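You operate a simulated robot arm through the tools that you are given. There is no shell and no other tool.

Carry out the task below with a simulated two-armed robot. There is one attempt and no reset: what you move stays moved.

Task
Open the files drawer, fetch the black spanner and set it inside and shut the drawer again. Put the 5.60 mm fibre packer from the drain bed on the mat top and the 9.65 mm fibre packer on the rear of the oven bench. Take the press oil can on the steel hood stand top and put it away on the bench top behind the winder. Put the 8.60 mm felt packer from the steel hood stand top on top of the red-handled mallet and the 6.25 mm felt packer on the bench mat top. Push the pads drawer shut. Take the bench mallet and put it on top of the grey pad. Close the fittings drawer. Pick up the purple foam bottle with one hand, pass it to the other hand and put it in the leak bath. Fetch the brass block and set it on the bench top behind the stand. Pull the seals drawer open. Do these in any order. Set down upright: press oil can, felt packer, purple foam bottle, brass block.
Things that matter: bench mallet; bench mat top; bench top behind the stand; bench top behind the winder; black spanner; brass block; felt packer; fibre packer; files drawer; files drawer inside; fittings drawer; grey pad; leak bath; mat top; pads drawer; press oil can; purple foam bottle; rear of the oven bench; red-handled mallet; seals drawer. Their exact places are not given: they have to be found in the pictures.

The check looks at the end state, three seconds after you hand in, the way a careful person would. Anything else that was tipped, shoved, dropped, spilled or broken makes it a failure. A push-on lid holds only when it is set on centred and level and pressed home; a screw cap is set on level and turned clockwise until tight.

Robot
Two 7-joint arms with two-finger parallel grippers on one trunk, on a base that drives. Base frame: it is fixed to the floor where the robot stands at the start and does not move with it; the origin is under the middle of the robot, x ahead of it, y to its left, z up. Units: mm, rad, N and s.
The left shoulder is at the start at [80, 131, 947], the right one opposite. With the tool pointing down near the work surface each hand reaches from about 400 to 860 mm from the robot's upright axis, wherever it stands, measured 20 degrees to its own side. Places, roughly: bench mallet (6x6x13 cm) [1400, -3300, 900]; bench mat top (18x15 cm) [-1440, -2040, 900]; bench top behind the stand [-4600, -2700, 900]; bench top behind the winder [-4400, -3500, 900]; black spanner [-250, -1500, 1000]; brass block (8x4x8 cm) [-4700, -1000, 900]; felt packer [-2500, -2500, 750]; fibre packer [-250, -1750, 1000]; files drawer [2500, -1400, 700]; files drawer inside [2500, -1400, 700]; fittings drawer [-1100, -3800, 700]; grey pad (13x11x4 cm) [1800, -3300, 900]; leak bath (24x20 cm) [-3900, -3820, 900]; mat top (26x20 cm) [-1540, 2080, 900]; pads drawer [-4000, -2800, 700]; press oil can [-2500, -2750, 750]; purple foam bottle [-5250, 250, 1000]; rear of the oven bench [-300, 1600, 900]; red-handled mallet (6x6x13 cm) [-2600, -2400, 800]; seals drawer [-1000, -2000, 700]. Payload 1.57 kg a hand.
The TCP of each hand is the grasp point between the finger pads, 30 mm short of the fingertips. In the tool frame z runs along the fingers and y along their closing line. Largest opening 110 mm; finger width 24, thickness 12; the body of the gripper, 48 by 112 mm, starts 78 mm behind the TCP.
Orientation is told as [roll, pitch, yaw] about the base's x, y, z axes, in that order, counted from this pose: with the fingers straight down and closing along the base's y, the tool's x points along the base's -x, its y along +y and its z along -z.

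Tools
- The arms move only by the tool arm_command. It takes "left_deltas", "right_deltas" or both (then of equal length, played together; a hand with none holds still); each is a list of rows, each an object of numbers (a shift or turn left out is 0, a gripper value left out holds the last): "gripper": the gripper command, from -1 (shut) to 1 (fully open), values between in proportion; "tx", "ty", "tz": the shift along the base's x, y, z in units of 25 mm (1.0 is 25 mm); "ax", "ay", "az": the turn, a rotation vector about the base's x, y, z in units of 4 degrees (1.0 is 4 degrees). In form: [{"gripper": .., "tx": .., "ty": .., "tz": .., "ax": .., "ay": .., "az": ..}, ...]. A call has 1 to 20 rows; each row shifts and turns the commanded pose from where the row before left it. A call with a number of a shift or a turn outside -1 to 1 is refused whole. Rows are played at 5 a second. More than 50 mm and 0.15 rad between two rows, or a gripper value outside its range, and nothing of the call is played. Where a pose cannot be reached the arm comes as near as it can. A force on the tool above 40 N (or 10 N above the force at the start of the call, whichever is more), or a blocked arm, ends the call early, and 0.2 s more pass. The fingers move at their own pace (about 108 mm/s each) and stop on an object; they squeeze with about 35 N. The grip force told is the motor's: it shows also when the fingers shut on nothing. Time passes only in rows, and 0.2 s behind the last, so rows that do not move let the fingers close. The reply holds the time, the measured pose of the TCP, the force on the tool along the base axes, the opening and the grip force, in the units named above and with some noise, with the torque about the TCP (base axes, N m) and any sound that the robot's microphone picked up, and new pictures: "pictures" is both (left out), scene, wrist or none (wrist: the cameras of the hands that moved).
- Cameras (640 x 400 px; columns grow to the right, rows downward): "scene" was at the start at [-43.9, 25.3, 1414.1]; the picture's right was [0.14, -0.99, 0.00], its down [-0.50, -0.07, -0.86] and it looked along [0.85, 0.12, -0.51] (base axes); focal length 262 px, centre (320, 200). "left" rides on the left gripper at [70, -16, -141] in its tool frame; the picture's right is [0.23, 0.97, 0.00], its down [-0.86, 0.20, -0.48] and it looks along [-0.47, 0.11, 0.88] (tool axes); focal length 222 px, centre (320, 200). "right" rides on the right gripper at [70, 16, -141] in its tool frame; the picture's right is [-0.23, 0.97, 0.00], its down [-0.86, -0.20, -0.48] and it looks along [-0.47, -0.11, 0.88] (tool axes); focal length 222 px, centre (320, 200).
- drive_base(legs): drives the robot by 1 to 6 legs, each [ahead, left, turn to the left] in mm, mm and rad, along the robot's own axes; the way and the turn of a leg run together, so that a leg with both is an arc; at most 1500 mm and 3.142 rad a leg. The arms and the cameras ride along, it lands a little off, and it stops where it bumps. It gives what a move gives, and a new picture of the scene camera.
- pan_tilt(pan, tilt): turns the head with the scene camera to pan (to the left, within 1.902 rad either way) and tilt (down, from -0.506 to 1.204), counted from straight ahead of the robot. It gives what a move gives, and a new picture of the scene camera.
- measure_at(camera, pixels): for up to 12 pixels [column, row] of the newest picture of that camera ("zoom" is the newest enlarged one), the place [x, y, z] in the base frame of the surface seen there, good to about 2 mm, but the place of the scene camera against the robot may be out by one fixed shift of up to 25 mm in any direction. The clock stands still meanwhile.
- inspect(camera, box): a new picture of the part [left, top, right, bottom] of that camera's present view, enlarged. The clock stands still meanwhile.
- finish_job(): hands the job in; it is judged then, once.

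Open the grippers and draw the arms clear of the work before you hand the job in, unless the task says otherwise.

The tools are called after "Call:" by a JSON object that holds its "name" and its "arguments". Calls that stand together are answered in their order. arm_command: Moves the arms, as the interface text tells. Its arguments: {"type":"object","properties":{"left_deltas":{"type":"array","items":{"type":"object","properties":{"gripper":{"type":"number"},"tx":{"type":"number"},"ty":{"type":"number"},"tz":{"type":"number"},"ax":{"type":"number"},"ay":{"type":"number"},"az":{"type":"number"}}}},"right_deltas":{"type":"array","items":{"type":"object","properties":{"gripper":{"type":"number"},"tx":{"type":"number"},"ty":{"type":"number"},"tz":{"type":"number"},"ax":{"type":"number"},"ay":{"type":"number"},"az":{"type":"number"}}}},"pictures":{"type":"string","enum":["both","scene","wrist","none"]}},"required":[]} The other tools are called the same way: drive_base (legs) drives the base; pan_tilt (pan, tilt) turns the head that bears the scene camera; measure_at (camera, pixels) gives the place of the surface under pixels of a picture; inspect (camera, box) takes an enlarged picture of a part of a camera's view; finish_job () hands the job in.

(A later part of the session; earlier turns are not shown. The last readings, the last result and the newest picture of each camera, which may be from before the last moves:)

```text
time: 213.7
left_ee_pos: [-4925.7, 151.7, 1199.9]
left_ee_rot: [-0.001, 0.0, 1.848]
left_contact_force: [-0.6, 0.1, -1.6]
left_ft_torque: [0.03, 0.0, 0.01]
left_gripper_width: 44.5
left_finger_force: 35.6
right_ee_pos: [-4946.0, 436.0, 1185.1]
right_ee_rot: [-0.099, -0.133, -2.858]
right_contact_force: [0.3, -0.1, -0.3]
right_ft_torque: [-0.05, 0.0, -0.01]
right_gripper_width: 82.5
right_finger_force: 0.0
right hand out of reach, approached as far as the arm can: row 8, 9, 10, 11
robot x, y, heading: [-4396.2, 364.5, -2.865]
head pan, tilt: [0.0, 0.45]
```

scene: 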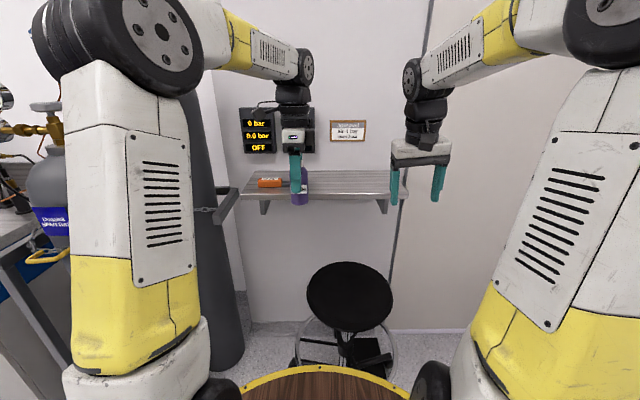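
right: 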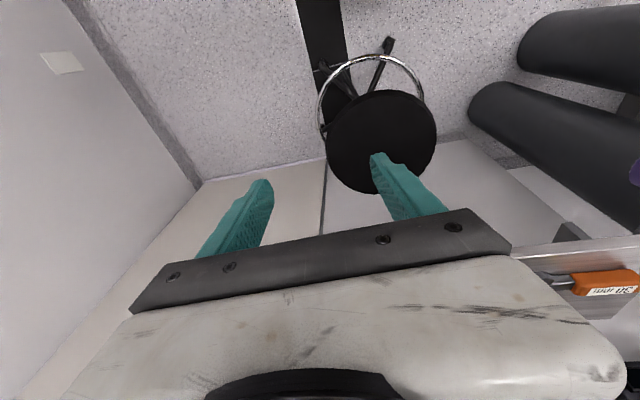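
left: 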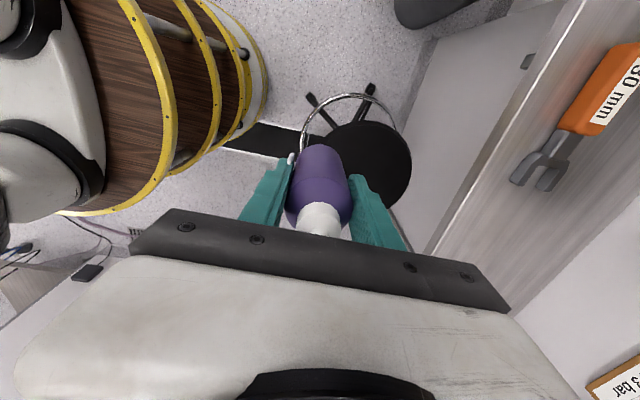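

I level the right hand, then back up and slide left toward the brass block at the end of the west bench.

Call:
{"name": "arm_command", "arguments": {"right_deltas": [{"ax": -0.277, "ay": -0.743}, {"ax": -0.277, "ay": -0.743}, {"ax": -0.277, "ay": -0.743}], "pictures": "none"}}

Call:
{"name": "drive_base", "arguments": {"legs": [[-150, 0, 0], [0, 1300, 0]]}}

Call:
{"name": "pan_tilt", "arguments": {"pan": 0.0, "tilt": 0.4}}

```text
time: 214.5
left_ee_pos: [-4925.8, 152.9, 1199.7]
left_ee_rot: [0.002, 0.0, 1.848]
left_contact_force: [0.7, -1.0, -1.6]
left_ft_torque: [0.01, 0.01, -0.01]
left_gripper_width: 44.7
left_finger_force: 35.3
right_ee_pos: [-4946.3, 435.7, 1185.2]
right_ee_rot: [0.001, 0.002, -2.864]
right_contact_force: [0.7, -0.9, 0.2]
right_ft_torque: [0.0, -0.03, 0.01]
right_gripper_width: 82.6
right_finger_force: 0.1
robot x, y, heading: [-4400.8, 360.5, -2.864]
head pan, tilt: [0.0, 0.45]
```

```text
time: 222.1
left_ee_pos: [-4416.6, -1087.3, 1198.6]
left_ee_rot: [0.001, 0.0, 1.851]
left_contact_force: [0.1, 0.3, -1.5]
left_ft_torque: [-0.02, -0.03, -0.02]
left_gripper_width: 44.8
left_finger_force: 35.3
right_ee_pos: [-4437.0, -802.9, 1184.9]
right_ee_rot: [0.0, 0.001, -2.863]
right_contact_force: [0.2, 0.9, -0.3]
right_ft_torque: [0.01, 0.02, 0.02]
right_gripper_width: 82.7
right_finger_force: 0.0
robot x, y, heading: [-3889.8, -875.3, -2.859]
head pan, tilt: [0.0, 0.45]
```

scene: 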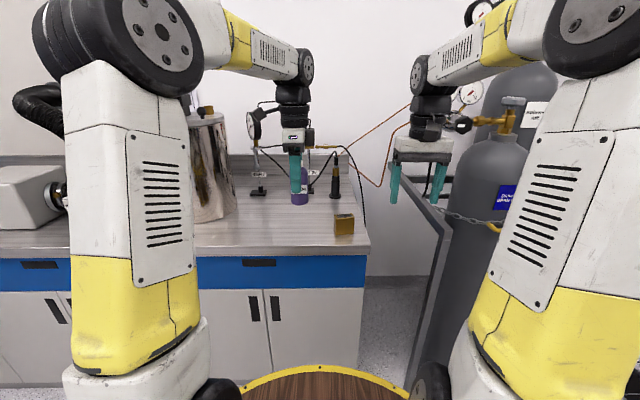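

```text
time: 222.8
left_ee_pos: [-4414.7, -1086.7, 1199.7]
left_ee_rot: [0.0, 0.0, 1.85]
left_contact_force: [-0.5, 0.7, -1.7]
left_ft_torque: [-0.04, 0.0, -0.01]
left_gripper_width: 44.6
left_finger_force: 35.1
right_ee_pos: [-4436.3, -802.7, 1184.5]
right_ee_rot: [0.0, 0.001, -2.863]
right_contact_force: [-0.9, -0.4, 0.4]
right_ft_torque: [0.03, 0.0, 0.0]
right_gripper_width: 82.6
right_finger_force: 0.3
robot x, y, heading: [-3885.6, -872.4, -2.863]
head pan, tilt: [0.0, 0.4]
```

scene: 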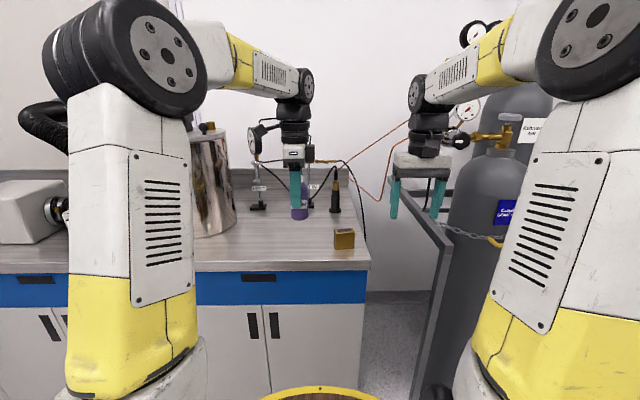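

The brass block is at (344,238). I measure it, plus the post (336,190), cable (385,190) and cage (410,210).

Call:
{"name": "measure_at", "arguments": {"camera": "scene", "pixels": [[344, 231], [335, 229], [353, 230], [344, 242], [336, 200], [383, 185], [366, 235], [402, 205], [260, 268], [255, 190], [350, 262], [210, 190]]}}

Call:
{"name": "inspect", "arguments": {"camera": "scene", "box": [240, 120, 480, 270]}}

```text
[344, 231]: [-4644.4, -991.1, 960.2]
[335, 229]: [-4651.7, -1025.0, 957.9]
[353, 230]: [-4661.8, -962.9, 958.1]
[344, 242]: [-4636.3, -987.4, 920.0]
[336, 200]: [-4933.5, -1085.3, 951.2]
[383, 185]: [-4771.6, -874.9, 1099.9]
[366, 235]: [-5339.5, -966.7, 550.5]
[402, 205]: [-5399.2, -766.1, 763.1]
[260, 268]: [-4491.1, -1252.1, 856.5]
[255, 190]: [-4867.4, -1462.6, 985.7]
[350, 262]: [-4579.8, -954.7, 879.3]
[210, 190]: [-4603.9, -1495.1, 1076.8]
```

```text
2.67 times, centred on (360, 195) of scene
```

zoom: 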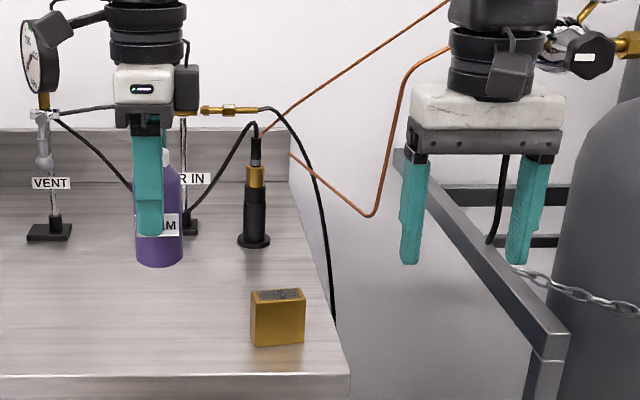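

The block stands near (-4655,-995), top about z 970. I drive 140 mm closer and bring the right hand over it.

Call:
{"name": "drive_base", "arguments": {"legs": [[140, 0, 0]]}}

Call:
{"name": "arm_command", "arguments": {"right_deltas": [{"tz": -0.6, "tx": -0.3, "ty": -0.8, "gripper": 1}, {"tz": -0.6, "tx": -0.3, "ty": -0.8}, {"tz": -0.6, "tx": -0.3, "ty": -0.8}, {"tz": -0.6, "tx": -0.3, "ty": -0.8}, {"tz": -0.6, "tx": -0.3, "ty": -0.8}]}}

```text
time: 224.1
left_ee_pos: [-4551.0, -1128.0, 1199.5]
left_ee_rot: [0.001, 0.002, 1.851]
left_contact_force: [-0.1, -0.5, -2.5]
left_ft_torque: [0.0, -0.01, 0.01]
left_gripper_width: 44.6
left_finger_force: 35.2
right_ee_pos: [-4573.6, -843.9, 1185.4]
right_ee_rot: [-0.001, -0.001, -2.861]
right_contact_force: [0.2, -0.3, 0.0]
right_ft_torque: [-0.02, 0.03, -0.03]
right_gripper_width: 82.6
right_finger_force: 0.1
robot x, y, heading: [-4025.7, -914.2, -2.859]
head pan, tilt: [0.0, 0.4]
```

scene: 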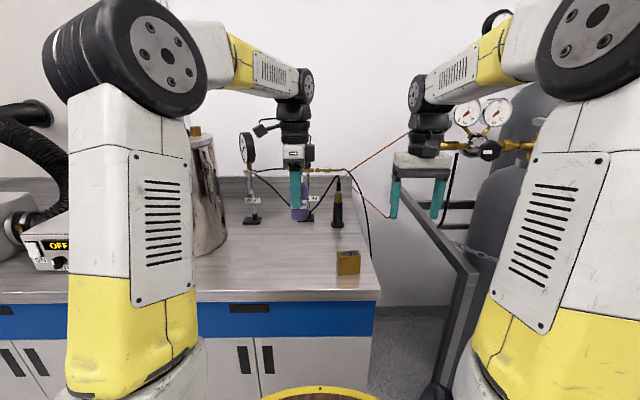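

```text
time: 225.3
left_ee_pos: [-4552.3, -1127.1, 1199.6]
left_ee_rot: [-0.001, 0.0, 1.852]
left_contact_force: [0.0, 0.4, -1.8]
left_ft_torque: [-0.01, 0.02, 0.02]
left_gripper_width: 44.7
left_finger_force: 35.6
right_ee_pos: [-4612.2, -945.1, 1112.9]
right_ee_rot: [0.0, 0.0, -2.86]
right_contact_force: [0.5, 0.1, 0.2]
right_ft_torque: [0.01, 0.01, 0.01]
right_gripper_width: 109.6
right_finger_force: 0.1
robot x, y, heading: [-4027.5, -918.2, -2.864]
head pan, tilt: [0.0, 0.4]
```

scene: 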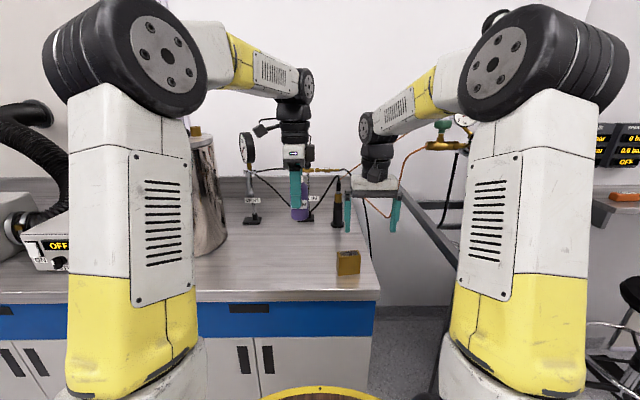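
right: 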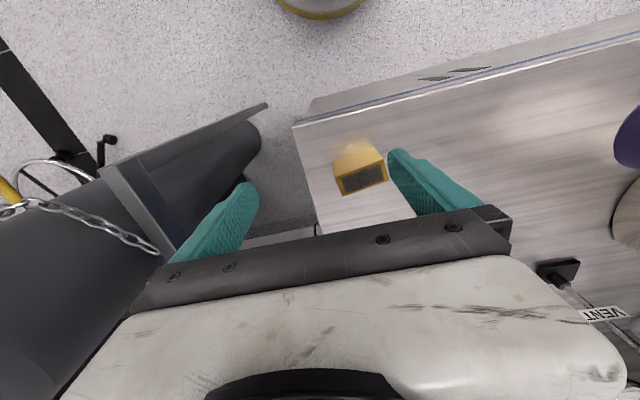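

I move the left hand 100 mm to the left for room, and zoom in on the block in the right wrist view.

Call:
{"name": "arm_command", "arguments": {"left_deltas": [{"tx": 0.277, "ty": -0.961}, {"tx": 0.277, "ty": -0.961}, {"tx": 0.277, "ty": -0.961}, {"tx": 0.277, "ty": -0.961}], "pictures": "none"}}

Call:
{"name": "inspect", "arguments": {"camera": "right", "box": [280, 120, 440, 220]}}

```text
time: 226.3
left_ee_pos: [-4523.7, -1222.7, 1199.5]
left_ee_rot: [0.0, -0.001, 1.852]
left_contact_force: [-0.5, 0.1, -1.0]
left_ft_torque: [-0.03, 0.01, -0.02]
left_gripper_width: 45.0
left_finger_force: 35.0
right_ee_pos: [-4611.5, -943.8, 1112.0]
right_ee_rot: [-0.001, 0.001, -2.861]
right_contact_force: [0.4, -0.5, 0.3]
right_ft_torque: [0.01, -0.01, 0.0]
right_gripper_width: 109.8
right_finger_force: 0.1
robot x, y, heading: [-4022.2, -910.0, -2.861]
head pan, tilt: [0.0, 0.4]
```

```text
4.00 times, centred on (360, 170) of right
```

zoom: 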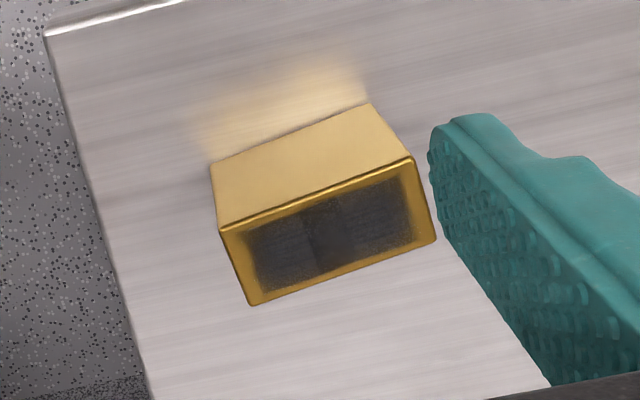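

Call:
{"name": "measure_at", "arguments": {"camera": "zoom", "pixels": [[224, 228], [408, 162], [254, 300], [432, 236], [330, 230], [300, 120], [215, 170]]}}

```text
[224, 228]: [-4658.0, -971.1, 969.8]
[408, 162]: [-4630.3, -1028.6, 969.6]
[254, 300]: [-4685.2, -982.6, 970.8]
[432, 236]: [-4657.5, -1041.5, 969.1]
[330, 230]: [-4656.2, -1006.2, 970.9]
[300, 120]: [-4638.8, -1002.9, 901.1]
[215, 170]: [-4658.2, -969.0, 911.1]
```

The block's top is 64×30 mm centred at (-4658,-1006), turned 0.17 rad. I align, descend and grip.

Call:
{"name": "arm_command", "arguments": {"right_deltas": [{"tx": -0.615, "ty": -0.827, "az": 0.8}, {"tx": -0.615, "ty": -0.827, "az": 0.8}, {"tx": -0.615, "ty": -0.827, "az": 0.8}, {"tz": -0.9}, {"tz": -0.9}, {"tz": -0.9}], "pictures": "wrist"}}

```text
time: 227.7
left_ee_pos: [-4523.5, -1223.2, 1199.5]
left_ee_rot: [0.0, -0.001, 1.851]
left_contact_force: [-0.1, 0.3, -2.1]
left_ft_torque: [0.01, 0.01, -0.01]
left_gripper_width: 45.2
left_finger_force: 35.1
right_ee_pos: [-4657.2, -1005.7, 1042.6]
right_ee_rot: [0.0, 0.001, -2.694]
right_contact_force: [-0.5, 0.1, 0.3]
right_ft_torque: [0.01, -0.02, -0.01]
right_gripper_width: 110.2
right_finger_force: 0.0
robot x, y, heading: [-4021.7, -917.2, -2.861]
head pan, tilt: [0.0, 0.4]
```

right: 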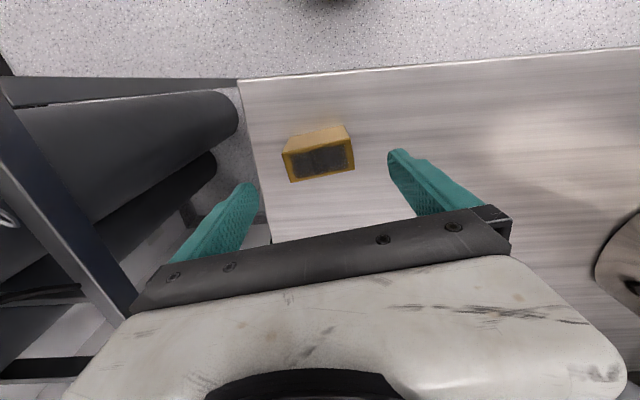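

The block is centred between the fingers. I descend 104 mm and close.

Call:
{"name": "arm_command", "arguments": {"right_deltas": [{"tz": -0.83}, {"tz": -0.83}, {"tz": -0.83}, {"tz": -0.83}, {"tz": -0.83}, {"gripper": -1}, {"gripper": -1}, {"gripper": -1}], "pictures": "wrist"}}

Call:
{"name": "arm_command", "arguments": {"right_deltas": [{"tz": 0.2}, {"tz": 0.3}, {"tz": 0.5}, {"tz": 1}, {"tz": 1}, {"tz": 1}, {"tz": 1}, {"tz": 1}]}}

```text
time: 229.5
left_ee_pos: [-4523.2, -1223.2, 1200.0]
left_ee_rot: [0.0, -0.001, 1.853]
left_contact_force: [-0.3, -0.3, -1.6]
left_ft_torque: [-0.03, -0.01, 0.06]
left_gripper_width: 44.7
left_finger_force: 34.6
right_ee_pos: [-4657.5, -1005.7, 940.7]
right_ee_rot: [0.0, 0.0, -2.692]
right_contact_force: [-0.9, 1.3, 0.9]
right_ft_torque: [0.03, 0.2, -0.04]
right_gripper_width: 69.9
right_finger_force: 35.1
robot x, y, heading: [-4023.5, -914.6, -2.865]
head pan, tilt: [0.0, 0.4]
```

right: 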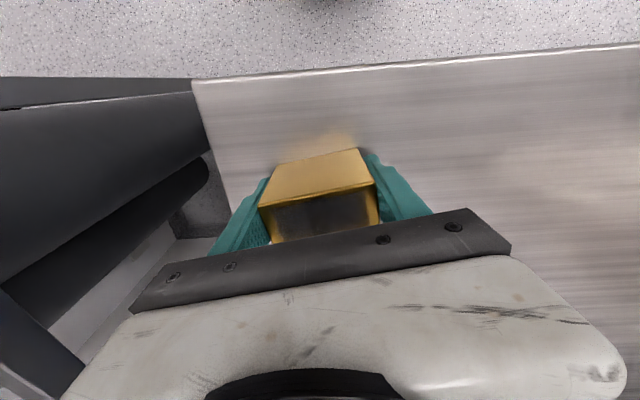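

```text
time: 231.3
left_ee_pos: [-4523.7, -1223.0, 1199.3]
left_ee_rot: [-0.001, 0.0, 1.852]
left_contact_force: [0.0, -0.5, -1.5]
left_ft_torque: [-0.02, 0.0, 0.03]
left_gripper_width: 45.0
left_finger_force: 35.3
right_ee_pos: [-4656.1, -1008.2, 1086.7]
right_ee_rot: [0.0, 0.0, -2.692]
right_contact_force: [-0.3, -0.8, -5.2]
right_ft_torque: [-0.01, -0.03, -0.01]
right_gripper_width: 70.0
right_finger_force: 35.2
robot x, y, heading: [-4021.7, -917.0, -2.861]
head pan, tilt: [0.0, 0.4]
```

scene: 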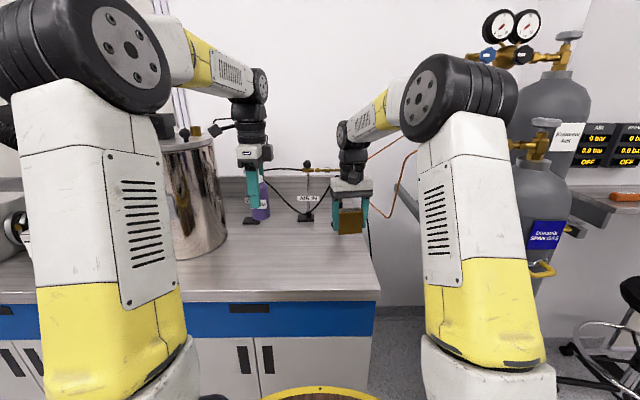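
right: 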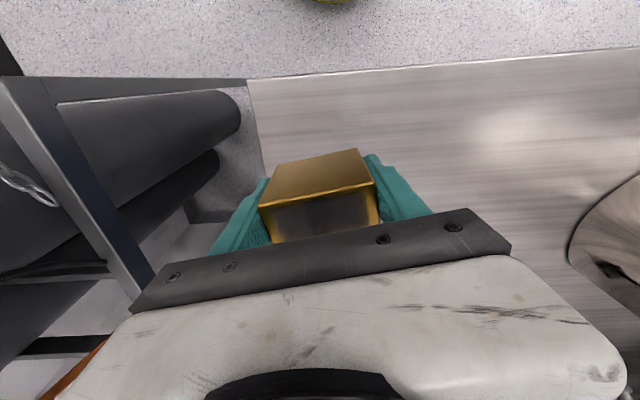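

The block is held (about 0.5 kg). I raise it, back off and slide left along the west bench to look at the stand, winder and pads drawer.

Call:
{"name": "arm_command", "arguments": {"right_deltas": [{"tz": 1}, {"tz": 1}, {"tz": 1}, {"tz": 1}], "pictures": "none"}}

Call:
{"name": "drive_base", "arguments": {"legs": [[-280, 0, 0], [0, 1480, 0]]}}

Call:
{"name": "pan_tilt", "arguments": {"pan": 0.0, "tilt": 0.45}}

```text
time: 232.3
left_ee_pos: [-4523.8, -1223.8, 1199.9]
left_ee_rot: [0.001, -0.001, 1.851]
left_contact_force: [0.1, 0.0, -1.0]
left_ft_torque: [-0.01, -0.03, -0.01]
left_gripper_width: 44.9
left_finger_force: 34.7
right_ee_pos: [-4657.4, -1007.6, 1188.9]
right_ee_rot: [-0.002, 0.002, -2.695]
right_contact_force: [0.0, 0.5, -5.0]
right_ft_torque: [0.0, -0.02, -0.01]
right_gripper_width: 69.7
right_finger_force: 35.1
robot x, y, heading: [-4022.8, -917.7, -2.863]
head pan, tilt: [0.0, 0.4]
```

```text
time: 241.2
left_ee_pos: [-3817.2, -2581.4, 1200.3]
left_ee_rot: [-0.001, 0.0, 1.872]
left_contact_force: [-0.4, 0.5, -2.3]
left_ft_torque: [0.01, 0.01, -0.01]
left_gripper_width: 44.7
left_finger_force: 34.8
right_ee_pos: [-3953.9, -2368.8, 1187.6]
right_ee_rot: [0.0, 0.001, -2.673]
right_contact_force: [0.8, 0.1, -6.2]
right_ft_torque: [0.0, -0.02, 0.03]
right_gripper_width: 69.5
right_finger_force: 35.1
robot x, y, heading: [-3323.1, -2265.0, -2.842]
head pan, tilt: [0.0, 0.4]
```

scene: 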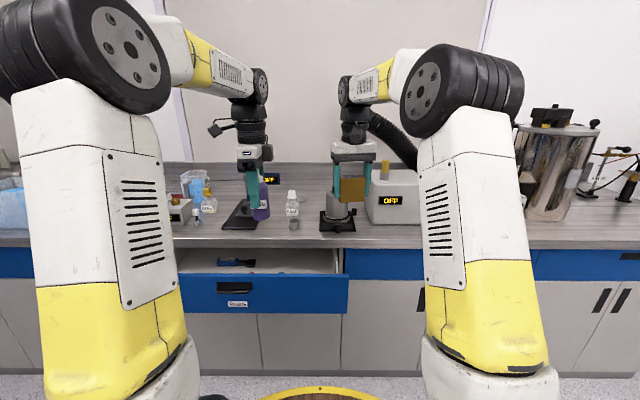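

```text
time: 241.9
left_ee_pos: [-3816.7, -2581.7, 1199.7]
left_ee_rot: [0.001, 0.0, 1.87]
left_contact_force: [-0.7, 0.6, -0.4]
left_ft_torque: [-0.04, 0.0, 0.01]
left_gripper_width: 44.5
left_finger_force: 34.5
right_ee_pos: [-3955.1, -2368.4, 1189.0]
right_ee_rot: [0.0, 0.001, -2.671]
right_contact_force: [0.5, -0.6, -5.4]
right_ft_torque: [-0.02, -0.03, -0.01]
right_gripper_width: 69.6
right_finger_force: 34.6
robot x, y, heading: [-3325.5, -2261.9, -2.838]
head pan, tilt: [0.0, 0.45]
```

scene: 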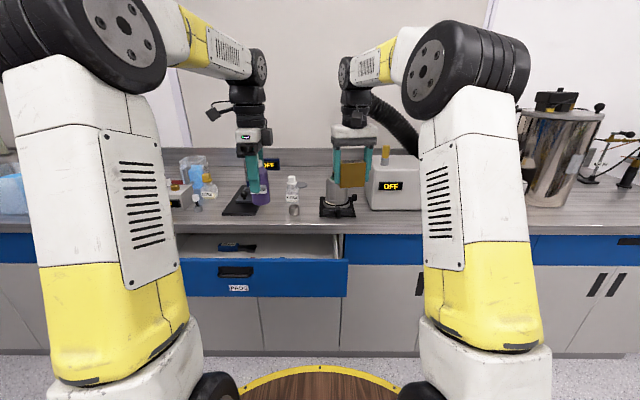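

I zoom and measure the objects on this bench to identify the stand and the space behind it.

Call:
{"name": "inspect", "arguments": {"camera": "scene", "box": [140, 120, 460, 320]}}

Call:
{"name": "measure_at", "arguments": {"camera": "scene", "pixels": [[338, 205], [338, 185], [300, 175], [330, 165], [292, 195], [240, 205], [270, 270], [340, 240], [200, 262], [255, 250], [315, 160], [395, 190]]}}

```text
2.00 times, centred on (300, 220) of scene
```

zoom: 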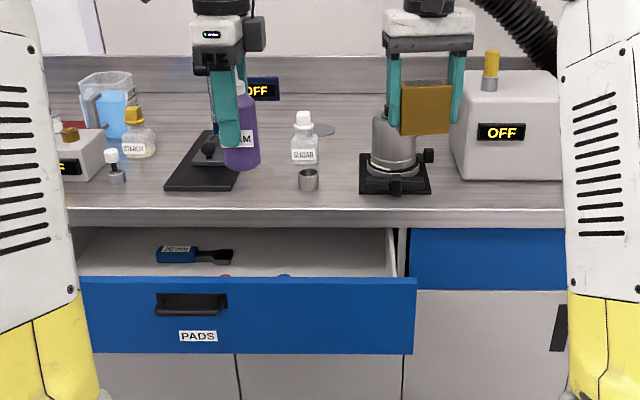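

```text
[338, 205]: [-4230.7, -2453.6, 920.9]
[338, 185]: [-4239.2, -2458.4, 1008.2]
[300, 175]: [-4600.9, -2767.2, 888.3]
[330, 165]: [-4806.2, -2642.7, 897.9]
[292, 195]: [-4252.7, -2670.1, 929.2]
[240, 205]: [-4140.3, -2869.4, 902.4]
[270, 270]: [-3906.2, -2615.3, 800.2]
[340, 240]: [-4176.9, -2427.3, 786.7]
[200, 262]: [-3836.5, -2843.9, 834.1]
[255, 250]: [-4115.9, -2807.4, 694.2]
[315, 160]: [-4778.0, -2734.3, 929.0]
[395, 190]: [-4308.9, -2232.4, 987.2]
```

The drawer is open about 185 mm and blocks coming close, so I will put the bottle in the leak bath first, then use the freed left hand for the drawer. I look back-left to see the hood stand table before sliding left.

Call:
{"name": "pan_tilt", "arguments": {"pan": 1.85, "tilt": 0.45}}

Call:
{"name": "measure_at", "arguments": {"camera": "scene", "pixels": [[60, 250], [150, 250], [200, 300], [100, 200], [250, 250], [30, 300]]}}

```text
time: 243.7
left_ee_pos: [-3815.6, -2581.2, 1198.8]
left_ee_rot: [0.001, 0.0, 1.873]
left_contact_force: [0.5, 0.2, -1.1]
left_ft_torque: [-0.02, 0.03, 0.03]
left_gripper_width: 45.0
left_finger_force: 34.8
right_ee_pos: [-3954.5, -2368.2, 1188.9]
right_ee_rot: [-0.001, -0.001, -2.674]
right_contact_force: [-0.1, 0.1, -6.0]
right_ft_torque: [0.03, -0.04, 0.0]
right_gripper_width: 69.8
right_finger_force: 34.6
robot x, y, heading: [-3320.9, -2266.8, -2.842]
head pan, tilt: [1.85, 0.45]
```

scene: 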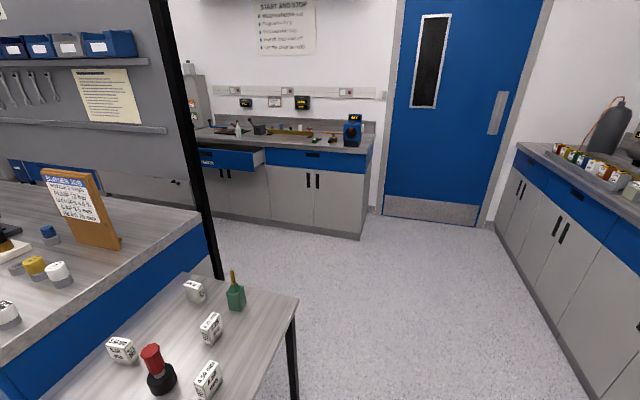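

```text
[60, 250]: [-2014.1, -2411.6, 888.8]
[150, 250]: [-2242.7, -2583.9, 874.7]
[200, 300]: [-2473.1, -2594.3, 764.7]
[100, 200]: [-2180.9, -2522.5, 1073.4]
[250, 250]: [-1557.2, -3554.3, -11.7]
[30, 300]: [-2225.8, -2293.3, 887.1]
```

The hood stand with felt packers, red-handled mallet and the green oil can is visible. I zoom and measure.

Call:
{"name": "inspect", "arguments": {"camera": "scene", "box": [60, 250, 320, 400]}}

Call:
{"name": "measure_at", "arguments": {"camera": "scene", "pixels": [[294, 301], [250, 370], [270, 330], [188, 282], [234, 298], [210, 330], [120, 350], [155, 380], [207, 385], [292, 340]]}}

```text
2.46 times, centred on (190, 325) of scene
```

zoom: 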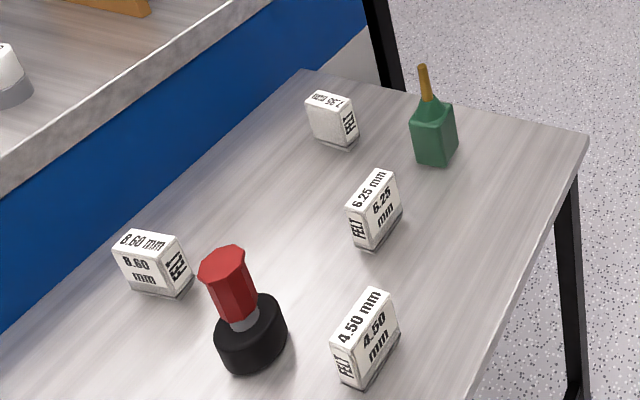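

```text
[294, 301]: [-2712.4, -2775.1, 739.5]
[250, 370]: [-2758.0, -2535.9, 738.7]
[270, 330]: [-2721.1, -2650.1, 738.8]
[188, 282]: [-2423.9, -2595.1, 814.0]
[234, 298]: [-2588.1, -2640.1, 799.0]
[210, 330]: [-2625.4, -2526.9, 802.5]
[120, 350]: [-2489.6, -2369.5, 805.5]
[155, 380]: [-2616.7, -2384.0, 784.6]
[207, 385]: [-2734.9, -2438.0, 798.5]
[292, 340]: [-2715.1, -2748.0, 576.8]
```

The 8.60 and 6.25 felt packers, mallet and green oil can are identified. I slide left along the west bench to the leak bath.

Call:
{"name": "drive_base", "arguments": {"legs": [[0, 1220, 0]]}}

Call:
{"name": "pan_tilt", "arguments": {"pan": 0.1, "tilt": 0.45}}

```text
time: 249.8
left_ee_pos: [-3454.9, -3743.3, 1199.8]
left_ee_rot: [0.0, 0.0, 1.874]
left_contact_force: [-0.2, -0.1, -1.5]
left_ft_torque: [-0.01, 0.01, 0.01]
left_gripper_width: 44.6
left_finger_force: 34.7
right_ee_pos: [-3594.1, -3531.9, 1187.8]
right_ee_rot: [0.0, -0.001, -2.67]
right_contact_force: [-0.3, 0.2, -6.1]
right_ft_torque: [0.0, 0.02, -0.01]
right_gripper_width: 70.1
right_finger_force: 34.4
robot x, y, heading: [-2963.3, -3423.8, -2.839]
head pan, tilt: [1.85, 0.45]
```

scene: 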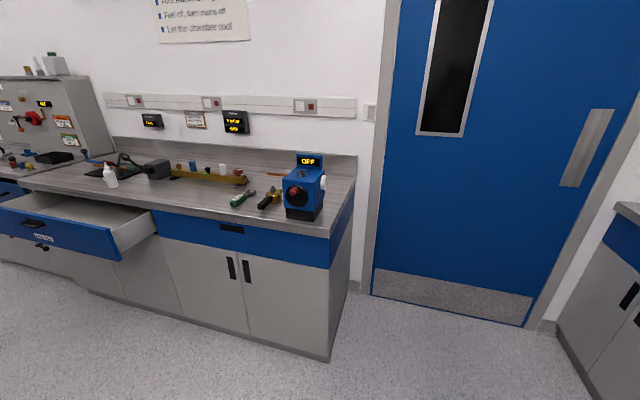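

```text
time: 251.6
left_ee_pos: [-3454.1, -3743.7, 1199.8]
left_ee_rot: [-0.001, 0.0, 1.873]
left_contact_force: [0.2, 0.2, -2.4]
left_ft_torque: [0.0, 0.0, -0.05]
left_gripper_width: 44.9
left_finger_force: 35.2
right_ee_pos: [-3593.0, -3530.4, 1188.7]
right_ee_rot: [0.0, -0.001, -2.671]
right_contact_force: [-0.7, 0.4, -5.6]
right_ft_torque: [-0.01, 0.03, -0.02]
right_gripper_width: 69.8
right_finger_force: 35.4
robot x, y, heading: [-2959.5, -3426.8, -2.842]
head pan, tilt: [0.099, 0.45]
```

scene: 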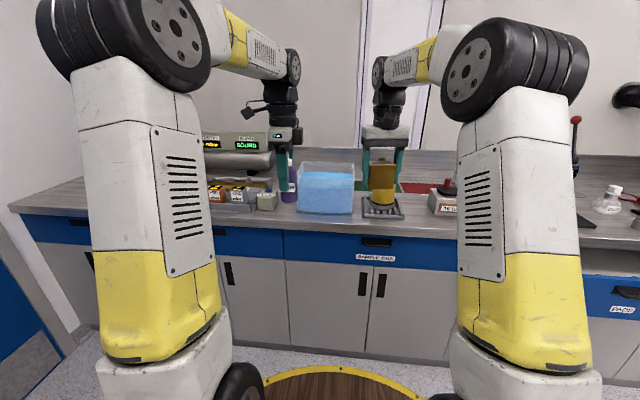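

The leak bath with blue water is at (325,190). I zoom and measure its rim and surroundings.

Call:
{"name": "inspect", "arguments": {"camera": "scene", "box": [240, 130, 420, 240]}}

Call:
{"name": "measure_at", "arguments": {"camera": "scene", "pixels": [[303, 164], [353, 165], [297, 178], [354, 178], [325, 172], [325, 200], [265, 203], [325, 212], [345, 235], [330, 180]]}}

```text
3.56 times, centred on (330, 185) of scene
```

zoom: 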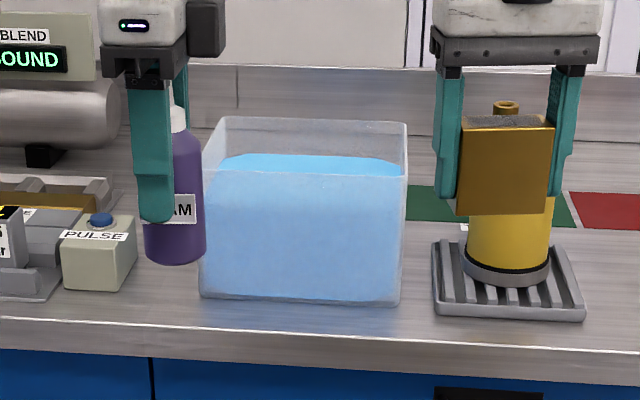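

```text
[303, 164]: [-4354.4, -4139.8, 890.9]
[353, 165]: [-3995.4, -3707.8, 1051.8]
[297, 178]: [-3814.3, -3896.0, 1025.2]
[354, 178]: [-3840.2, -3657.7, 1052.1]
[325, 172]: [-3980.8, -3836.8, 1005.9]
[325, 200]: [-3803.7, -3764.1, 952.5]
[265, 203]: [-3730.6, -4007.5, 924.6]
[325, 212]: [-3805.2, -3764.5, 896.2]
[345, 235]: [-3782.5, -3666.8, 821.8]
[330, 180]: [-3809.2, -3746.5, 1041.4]
```

The bath's rim is near z 1062, its centre about (-3905,-3795). I drive 400 mm ahead with both hands well above, then centre over it using the wrist view.

Call:
{"name": "drive_base", "arguments": {"legs": [[400, 0, 0]]}}

Call:
{"name": "arm_command", "arguments": {"left_deltas": [{"tz": 0.5}, {"tz": 0.3}]}}

```text
time: 254.1
left_ee_pos: [-3831.7, -3859.4, 1198.9]
left_ee_rot: [0.001, 0.001, 1.873]
left_contact_force: [1.4, 0.4, -1.5]
left_ft_torque: [-0.01, 0.02, 0.02]
left_gripper_width: 45.0
left_finger_force: 34.7
right_ee_pos: [-3969.0, -3647.4, 1188.2]
right_ee_rot: [0.0, 0.0, -2.672]
right_contact_force: [0.3, -0.9, -5.2]
right_ft_torque: [-0.05, -0.01, 0.03]
right_gripper_width: 69.8
right_finger_force: 35.2
robot x, y, heading: [-3336.6, -3538.8, -2.842]
head pan, tilt: [0.099, 0.45]
```

scene: 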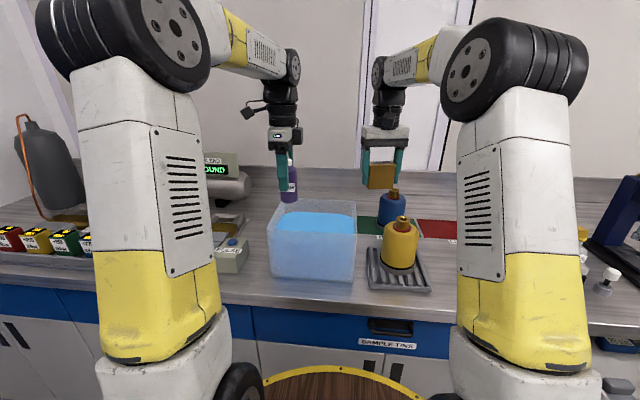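

```text
time: 254.7
left_ee_pos: [-3831.7, -3859.0, 1219.2]
left_ee_rot: [-0.001, 0.0, 1.872]
left_contact_force: [-0.1, 0.7, -2.2]
left_ft_torque: [0.0, 0.0, -0.04]
left_gripper_width: 44.8
left_finger_force: 34.8
right_ee_pos: [-3970.1, -3647.1, 1188.2]
right_ee_rot: [0.0, 0.001, -2.672]
right_contact_force: [0.1, 0.3, -5.7]
right_ft_torque: [0.04, -0.03, 0.03]
right_gripper_width: 69.7
right_finger_force: 34.5
robot x, y, heading: [-3339.0, -3541.2, -2.837]
head pan, tilt: [0.099, 0.45]
```

scene: 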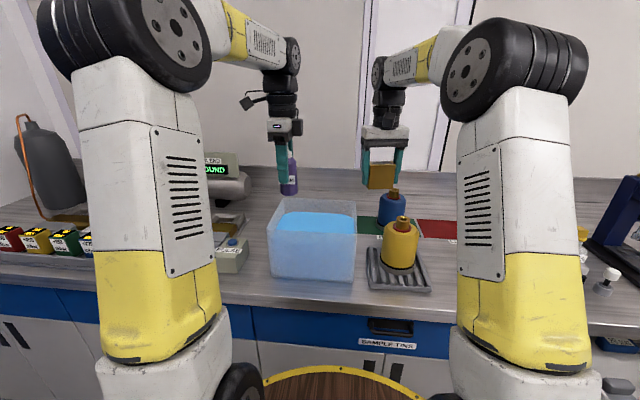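
left: 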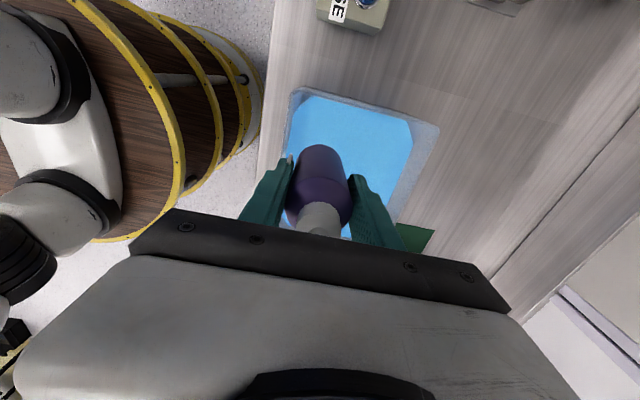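

I measure the bath rim and water from the left wrist and scene views.

Call:
{"name": "measure_at", "arguments": {"camera": "left", "pixels": [[295, 92], [434, 127], [290, 150], [360, 120], [410, 215], [425, 160]]}}

Call:
{"name": "inspect", "arguments": {"camera": "scene", "box": [240, 170, 400, 300]}}

```text
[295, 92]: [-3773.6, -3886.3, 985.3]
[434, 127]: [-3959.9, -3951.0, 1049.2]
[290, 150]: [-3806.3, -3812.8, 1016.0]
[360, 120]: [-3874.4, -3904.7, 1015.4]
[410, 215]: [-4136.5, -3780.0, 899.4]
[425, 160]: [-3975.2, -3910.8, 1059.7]
```

```text
3.08 times, centred on (320, 235) of scene
```

zoom: 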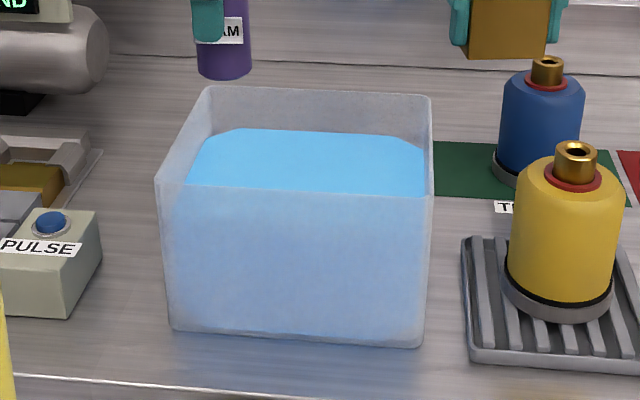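

Call:
{"name": "measure_at", "arguments": {"camera": "zoom", "pixels": [[160, 178], [430, 196], [210, 88], [430, 97], [300, 190], [320, 93], [172, 325], [423, 342], [205, 155], [400, 150]]}}

```text
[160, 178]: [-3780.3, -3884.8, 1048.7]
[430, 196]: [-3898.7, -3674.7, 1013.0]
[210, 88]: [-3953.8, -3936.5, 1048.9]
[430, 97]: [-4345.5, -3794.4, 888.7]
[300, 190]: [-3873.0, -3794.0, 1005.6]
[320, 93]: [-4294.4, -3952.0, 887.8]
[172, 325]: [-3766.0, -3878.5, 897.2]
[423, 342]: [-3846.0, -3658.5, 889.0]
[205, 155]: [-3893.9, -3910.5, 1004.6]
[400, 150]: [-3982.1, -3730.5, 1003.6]
```

The bath centre is about (-3897,-3803). I move the left hand over it and the right hand 80 mm to the right.

Call:
{"name": "arm_command", "arguments": {"left_deltas": [{"tx": -0.65, "ty": 0.56}, {"tx": -0.65, "ty": 0.56}, {"tx": -0.65, "ty": 0.56}, {"tx": -0.65, "ty": 0.56}], "right_deltas": [{"tx": -0.24, "ty": 0.76}, {"tx": -0.24, "ty": 0.76}, {"tx": -0.24, "ty": 0.76}, {"tx": -0.24, "ty": 0.76}]}}

```text
time: 255.7
left_ee_pos: [-3896.7, -3802.7, 1219.2]
left_ee_rot: [-0.001, -0.002, 1.874]
left_contact_force: [1.2, 1.1, -1.8]
left_ft_torque: [0.02, 0.03, 0.01]
left_gripper_width: 44.8
left_finger_force: 34.7
right_ee_pos: [-3992.4, -3571.1, 1187.4]
right_ee_rot: [0.0, 0.0, -2.672]
right_contact_force: [1.2, -0.8, -4.9]
right_ft_torque: [0.04, 0.0, -0.02]
right_gripper_width: 69.7
right_finger_force: 34.8
robot x, y, heading: [-3341.4, -3541.2, -2.838]
head pan, tilt: [0.099, 0.45]
```

scene: 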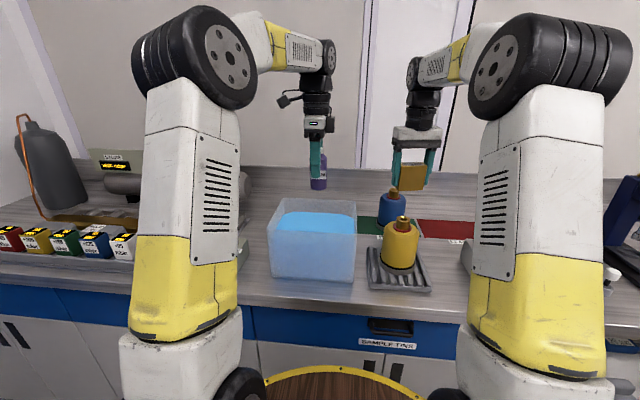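
right: 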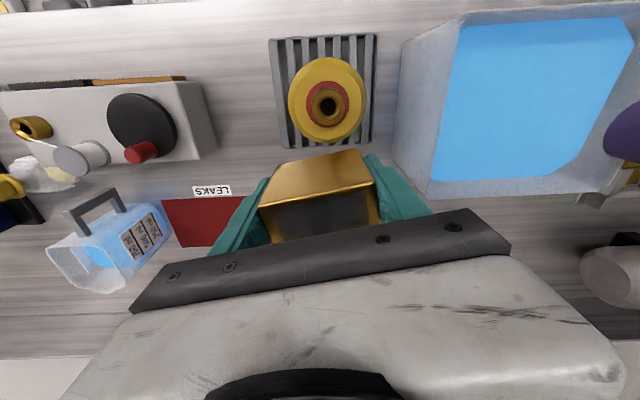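
left: 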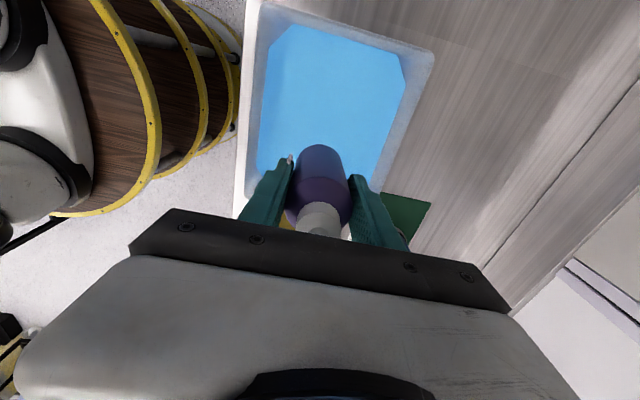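

The right wrist camera also sees the bath; I measure its rim there for a check.

Call:
{"name": "measure_at", "arguments": {"camera": "right", "pixels": [[466, 14], [634, 16], [432, 190], [585, 198], [420, 100], [510, 188], [540, 80]]}}

Call:
{"name": "measure_at", "arguments": {"camera": "left", "pixels": [[262, 6], [428, 52], [250, 90], [400, 160], [245, 170], [385, 190], [330, 100]]}}

```text
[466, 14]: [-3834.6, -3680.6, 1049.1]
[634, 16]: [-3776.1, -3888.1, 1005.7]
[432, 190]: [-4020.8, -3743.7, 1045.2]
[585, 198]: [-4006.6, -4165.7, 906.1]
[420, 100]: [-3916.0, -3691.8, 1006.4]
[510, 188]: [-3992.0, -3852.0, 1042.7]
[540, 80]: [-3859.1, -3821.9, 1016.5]
```

```text
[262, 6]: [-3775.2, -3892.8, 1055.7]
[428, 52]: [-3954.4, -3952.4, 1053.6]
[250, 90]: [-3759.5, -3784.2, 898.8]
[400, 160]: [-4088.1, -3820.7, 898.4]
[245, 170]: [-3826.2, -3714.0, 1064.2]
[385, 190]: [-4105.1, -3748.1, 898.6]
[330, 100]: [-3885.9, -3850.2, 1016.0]
```

The centre is (-3896,-3815). I shift 12 mm and lower the bottle into the bath.

Call:
{"name": "arm_command", "arguments": {"left_deltas": [{"ty": -0.48}, {"tz": -1}, {"tz": -1}, {"tz": -1}, {"tz": -1}, {"tz": -1}, {"tz": -1}, {"tz": -1}]}}

```text
time: 257.5
left_ee_pos: [-3895.8, -3815.5, 1045.2]
left_ee_rot: [-0.001, 0.0, 1.872]
left_contact_force: [-0.3, 0.6, -1.5]
left_ft_torque: [0.0, 0.04, 0.0]
left_gripper_width: 45.0
left_finger_force: 34.5
right_ee_pos: [-3993.5, -3571.0, 1187.5]
right_ee_rot: [0.0, 0.0, -2.672]
right_contact_force: [-0.2, -0.5, -5.5]
right_ft_torque: [0.01, 0.02, -0.02]
right_gripper_width: 70.0
right_finger_force: 34.9
robot x, y, heading: [-3335.9, -3541.6, -2.841]
head pan, tilt: [0.099, 0.45]
```

scene: 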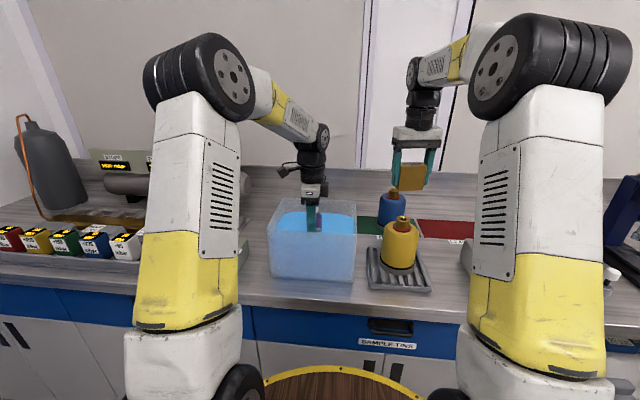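
left: 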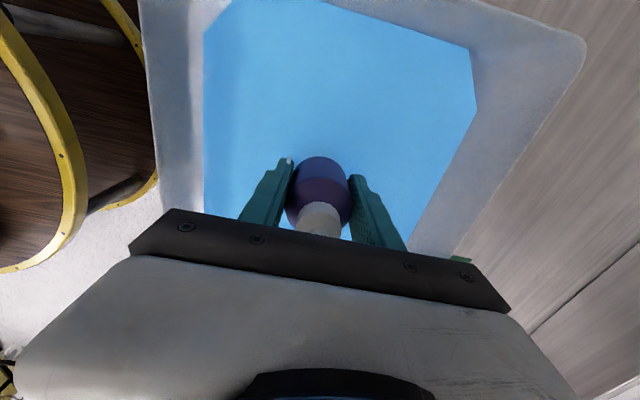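

The bottle is going into the water with even clearance. I continue down.

Call:
{"name": "arm_command", "arguments": {"left_deltas": [{"tz": -0.84}, {"tz": -0.84}, {"tz": -0.7}, {"tz": 0}], "pictures": "wrist"}}

Call:
{"name": "arm_command", "arguments": {"left_deltas": [{"tz": -0.1}, {"tz": -0.1}, {"tz": -0.05}], "pictures": "none"}}

```text
time: 258.5
left_ee_pos: [-3897.2, -3815.9, 986.5]
left_ee_rot: [0.001, 0.0, 1.873]
left_contact_force: [0.7, 0.2, -2.0]
left_ft_torque: [-0.05, 0.01, 0.02]
left_gripper_width: 44.7
left_finger_force: 35.0
right_ee_pos: [-3992.4, -3572.0, 1187.9]
right_ee_rot: [-0.001, 0.0, -2.672]
right_contact_force: [-0.7, 0.2, -4.8]
right_ft_torque: [0.01, 0.03, 0.03]
right_gripper_width: 69.7
right_finger_force: 35.2
robot x, y, heading: [-3339.9, -3540.9, -2.842]
head pan, tilt: [0.099, 0.45]
```

left: 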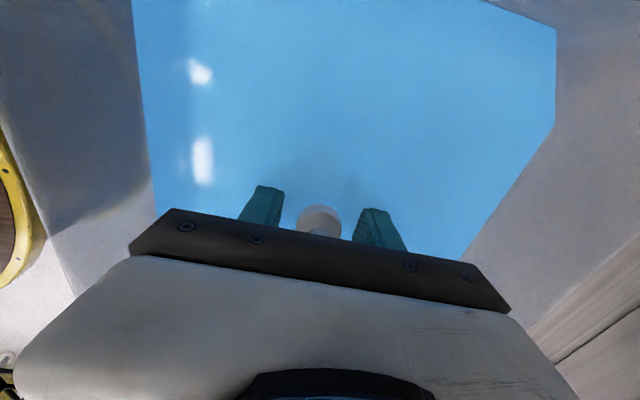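

```text
time: 259.3
left_ee_pos: [-3896.4, -3816.4, 978.4]
left_ee_rot: [0.0, 0.001, 1.873]
left_contact_force: [1.3, 0.1, -1.6]
left_ft_torque: [-0.06, -0.02, 0.03]
left_gripper_width: 44.8
left_finger_force: 34.9
right_ee_pos: [-3993.7, -3571.7, 1187.9]
right_ee_rot: [0.001, -0.001, -2.672]
right_contact_force: [0.0, -0.4, -5.5]
right_ft_torque: [-0.01, -0.01, 0.02]
right_gripper_width: 69.8
right_finger_force: 34.9
robot x, y, heading: [-3335.9, -3541.2, -2.833]
head pan, tilt: [0.099, 0.45]
```

I step down further in small steps looking for contact.

Call:
{"name": "arm_command", "arguments": {"left_deltas": [{"tz": -0.07}, {"tz": 0}], "pictures": "none"}}

Call:
{"name": "arm_command", "arguments": {"left_deltas": [{"tz": -0.07}, {"tz": 0}], "pictures": "none"}}

Call:
{"name": "arm_command", "arguments": {"left_deltas": [{"tz": -0.07}, {"tz": 0}], "pictures": "none"}}

```text
time: 259.9
left_ee_pos: [-3897.1, -3815.9, 977.8]
left_ee_rot: [0.0, 0.001, 1.873]
left_contact_force: [-0.3, 0.7, -1.7]
left_ft_torque: [0.0, -0.07, -0.01]
left_gripper_width: 44.6
left_finger_force: 35.1
right_ee_pos: [-3994.3, -3571.5, 1187.0]
right_ee_rot: [-0.002, 0.0, -2.673]
right_contact_force: [0.3, -0.3, -4.8]
right_ft_torque: [-0.02, 0.0, -0.05]
right_gripper_width: 69.9
right_finger_force: 34.9
robot x, y, heading: [-3337.1, -3543.3, -2.842]
head pan, tilt: [0.099, 0.45]
```

```text
time: 260.5
left_ee_pos: [-3896.6, -3816.2, 974.8]
left_ee_rot: [0.0, 0.0, 1.872]
left_contact_force: [0.9, -0.8, 0.3]
left_ft_torque: [-0.05, -0.03, 0.01]
left_gripper_width: 44.5
left_finger_force: 35.3
right_ee_pos: [-3993.2, -3570.6, 1186.9]
right_ee_rot: [-0.001, 0.0, -2.671]
right_contact_force: [0.2, 0.7, -5.5]
right_ft_torque: [0.0, 0.04, 0.0]
right_gripper_width: 69.8
right_finger_force: 34.7
robot x, y, heading: [-3337.9, -3541.8, -2.839]
head pan, tilt: [0.099, 0.45]
```

```text
time: 261.1
left_ee_pos: [-3896.8, -3815.2, 974.3]
left_ee_rot: [0.004, -0.001, 1.874]
left_contact_force: [3.3, -0.1, 21.6]
left_ft_torque: [-0.27, -0.27, -0.07]
left_gripper_width: 45.0
left_finger_force: 35.0
right_ee_pos: [-3993.9, -3571.6, 1188.5]
right_ee_rot: [0.001, 0.001, -2.672]
right_contact_force: [0.4, 0.3, -6.2]
right_ft_torque: [-0.03, 0.02, 0.01]
right_gripper_width: 69.8
right_finger_force: 34.5
robot x, y, heading: [-3338.0, -3542.9, -2.842]
head pan, tilt: [0.099, 0.45]
```

Contact on the bath floor. I ease 1 mm, open, and lift out.

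Call:
{"name": "arm_command", "arguments": {"left_deltas": [{"tz": 0.04}, {"gripper": 0.4}, {"gripper": 0.4}, {"gripper": 0.4}, {"tz": 1}, {"tz": 1}, {"tz": 1}, {"tz": 1}, {"tz": 1}, {"tz": 1}, {"tz": 1}, {"tz": 1}, {"tz": 1}]}}

```text
time: 263.9
left_ee_pos: [-3897.5, -3817.3, 1199.8]
left_ee_rot: [-0.001, 0.001, 1.872]
left_contact_force: [-0.6, 0.0, 0.6]
left_ft_torque: [0.03, 0.01, 0.0]
left_gripper_width: 77.0
left_finger_force: 0.1
right_ee_pos: [-3992.0, -3571.2, 1187.2]
right_ee_rot: [0.001, -0.001, -2.671]
right_contact_force: [0.3, -0.1, -4.7]
right_ft_torque: [-0.01, -0.03, -0.03]
right_gripper_width: 70.2
right_finger_force: 34.7
robot x, y, heading: [-3338.9, -3540.8, -2.839]
head pan, tilt: [0.099, 0.45]
```

scene: 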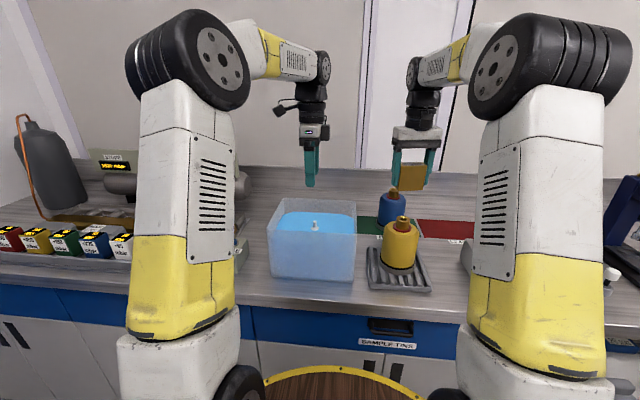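
left: 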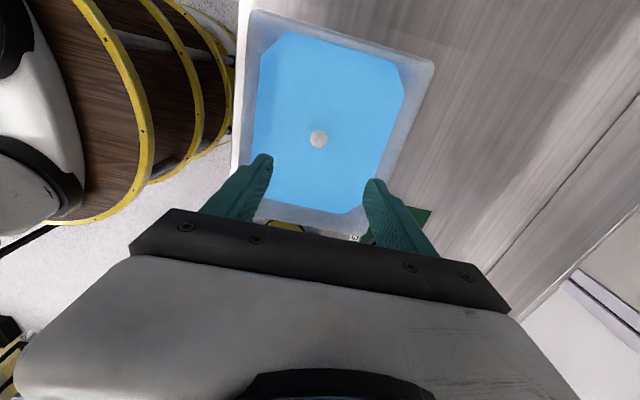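

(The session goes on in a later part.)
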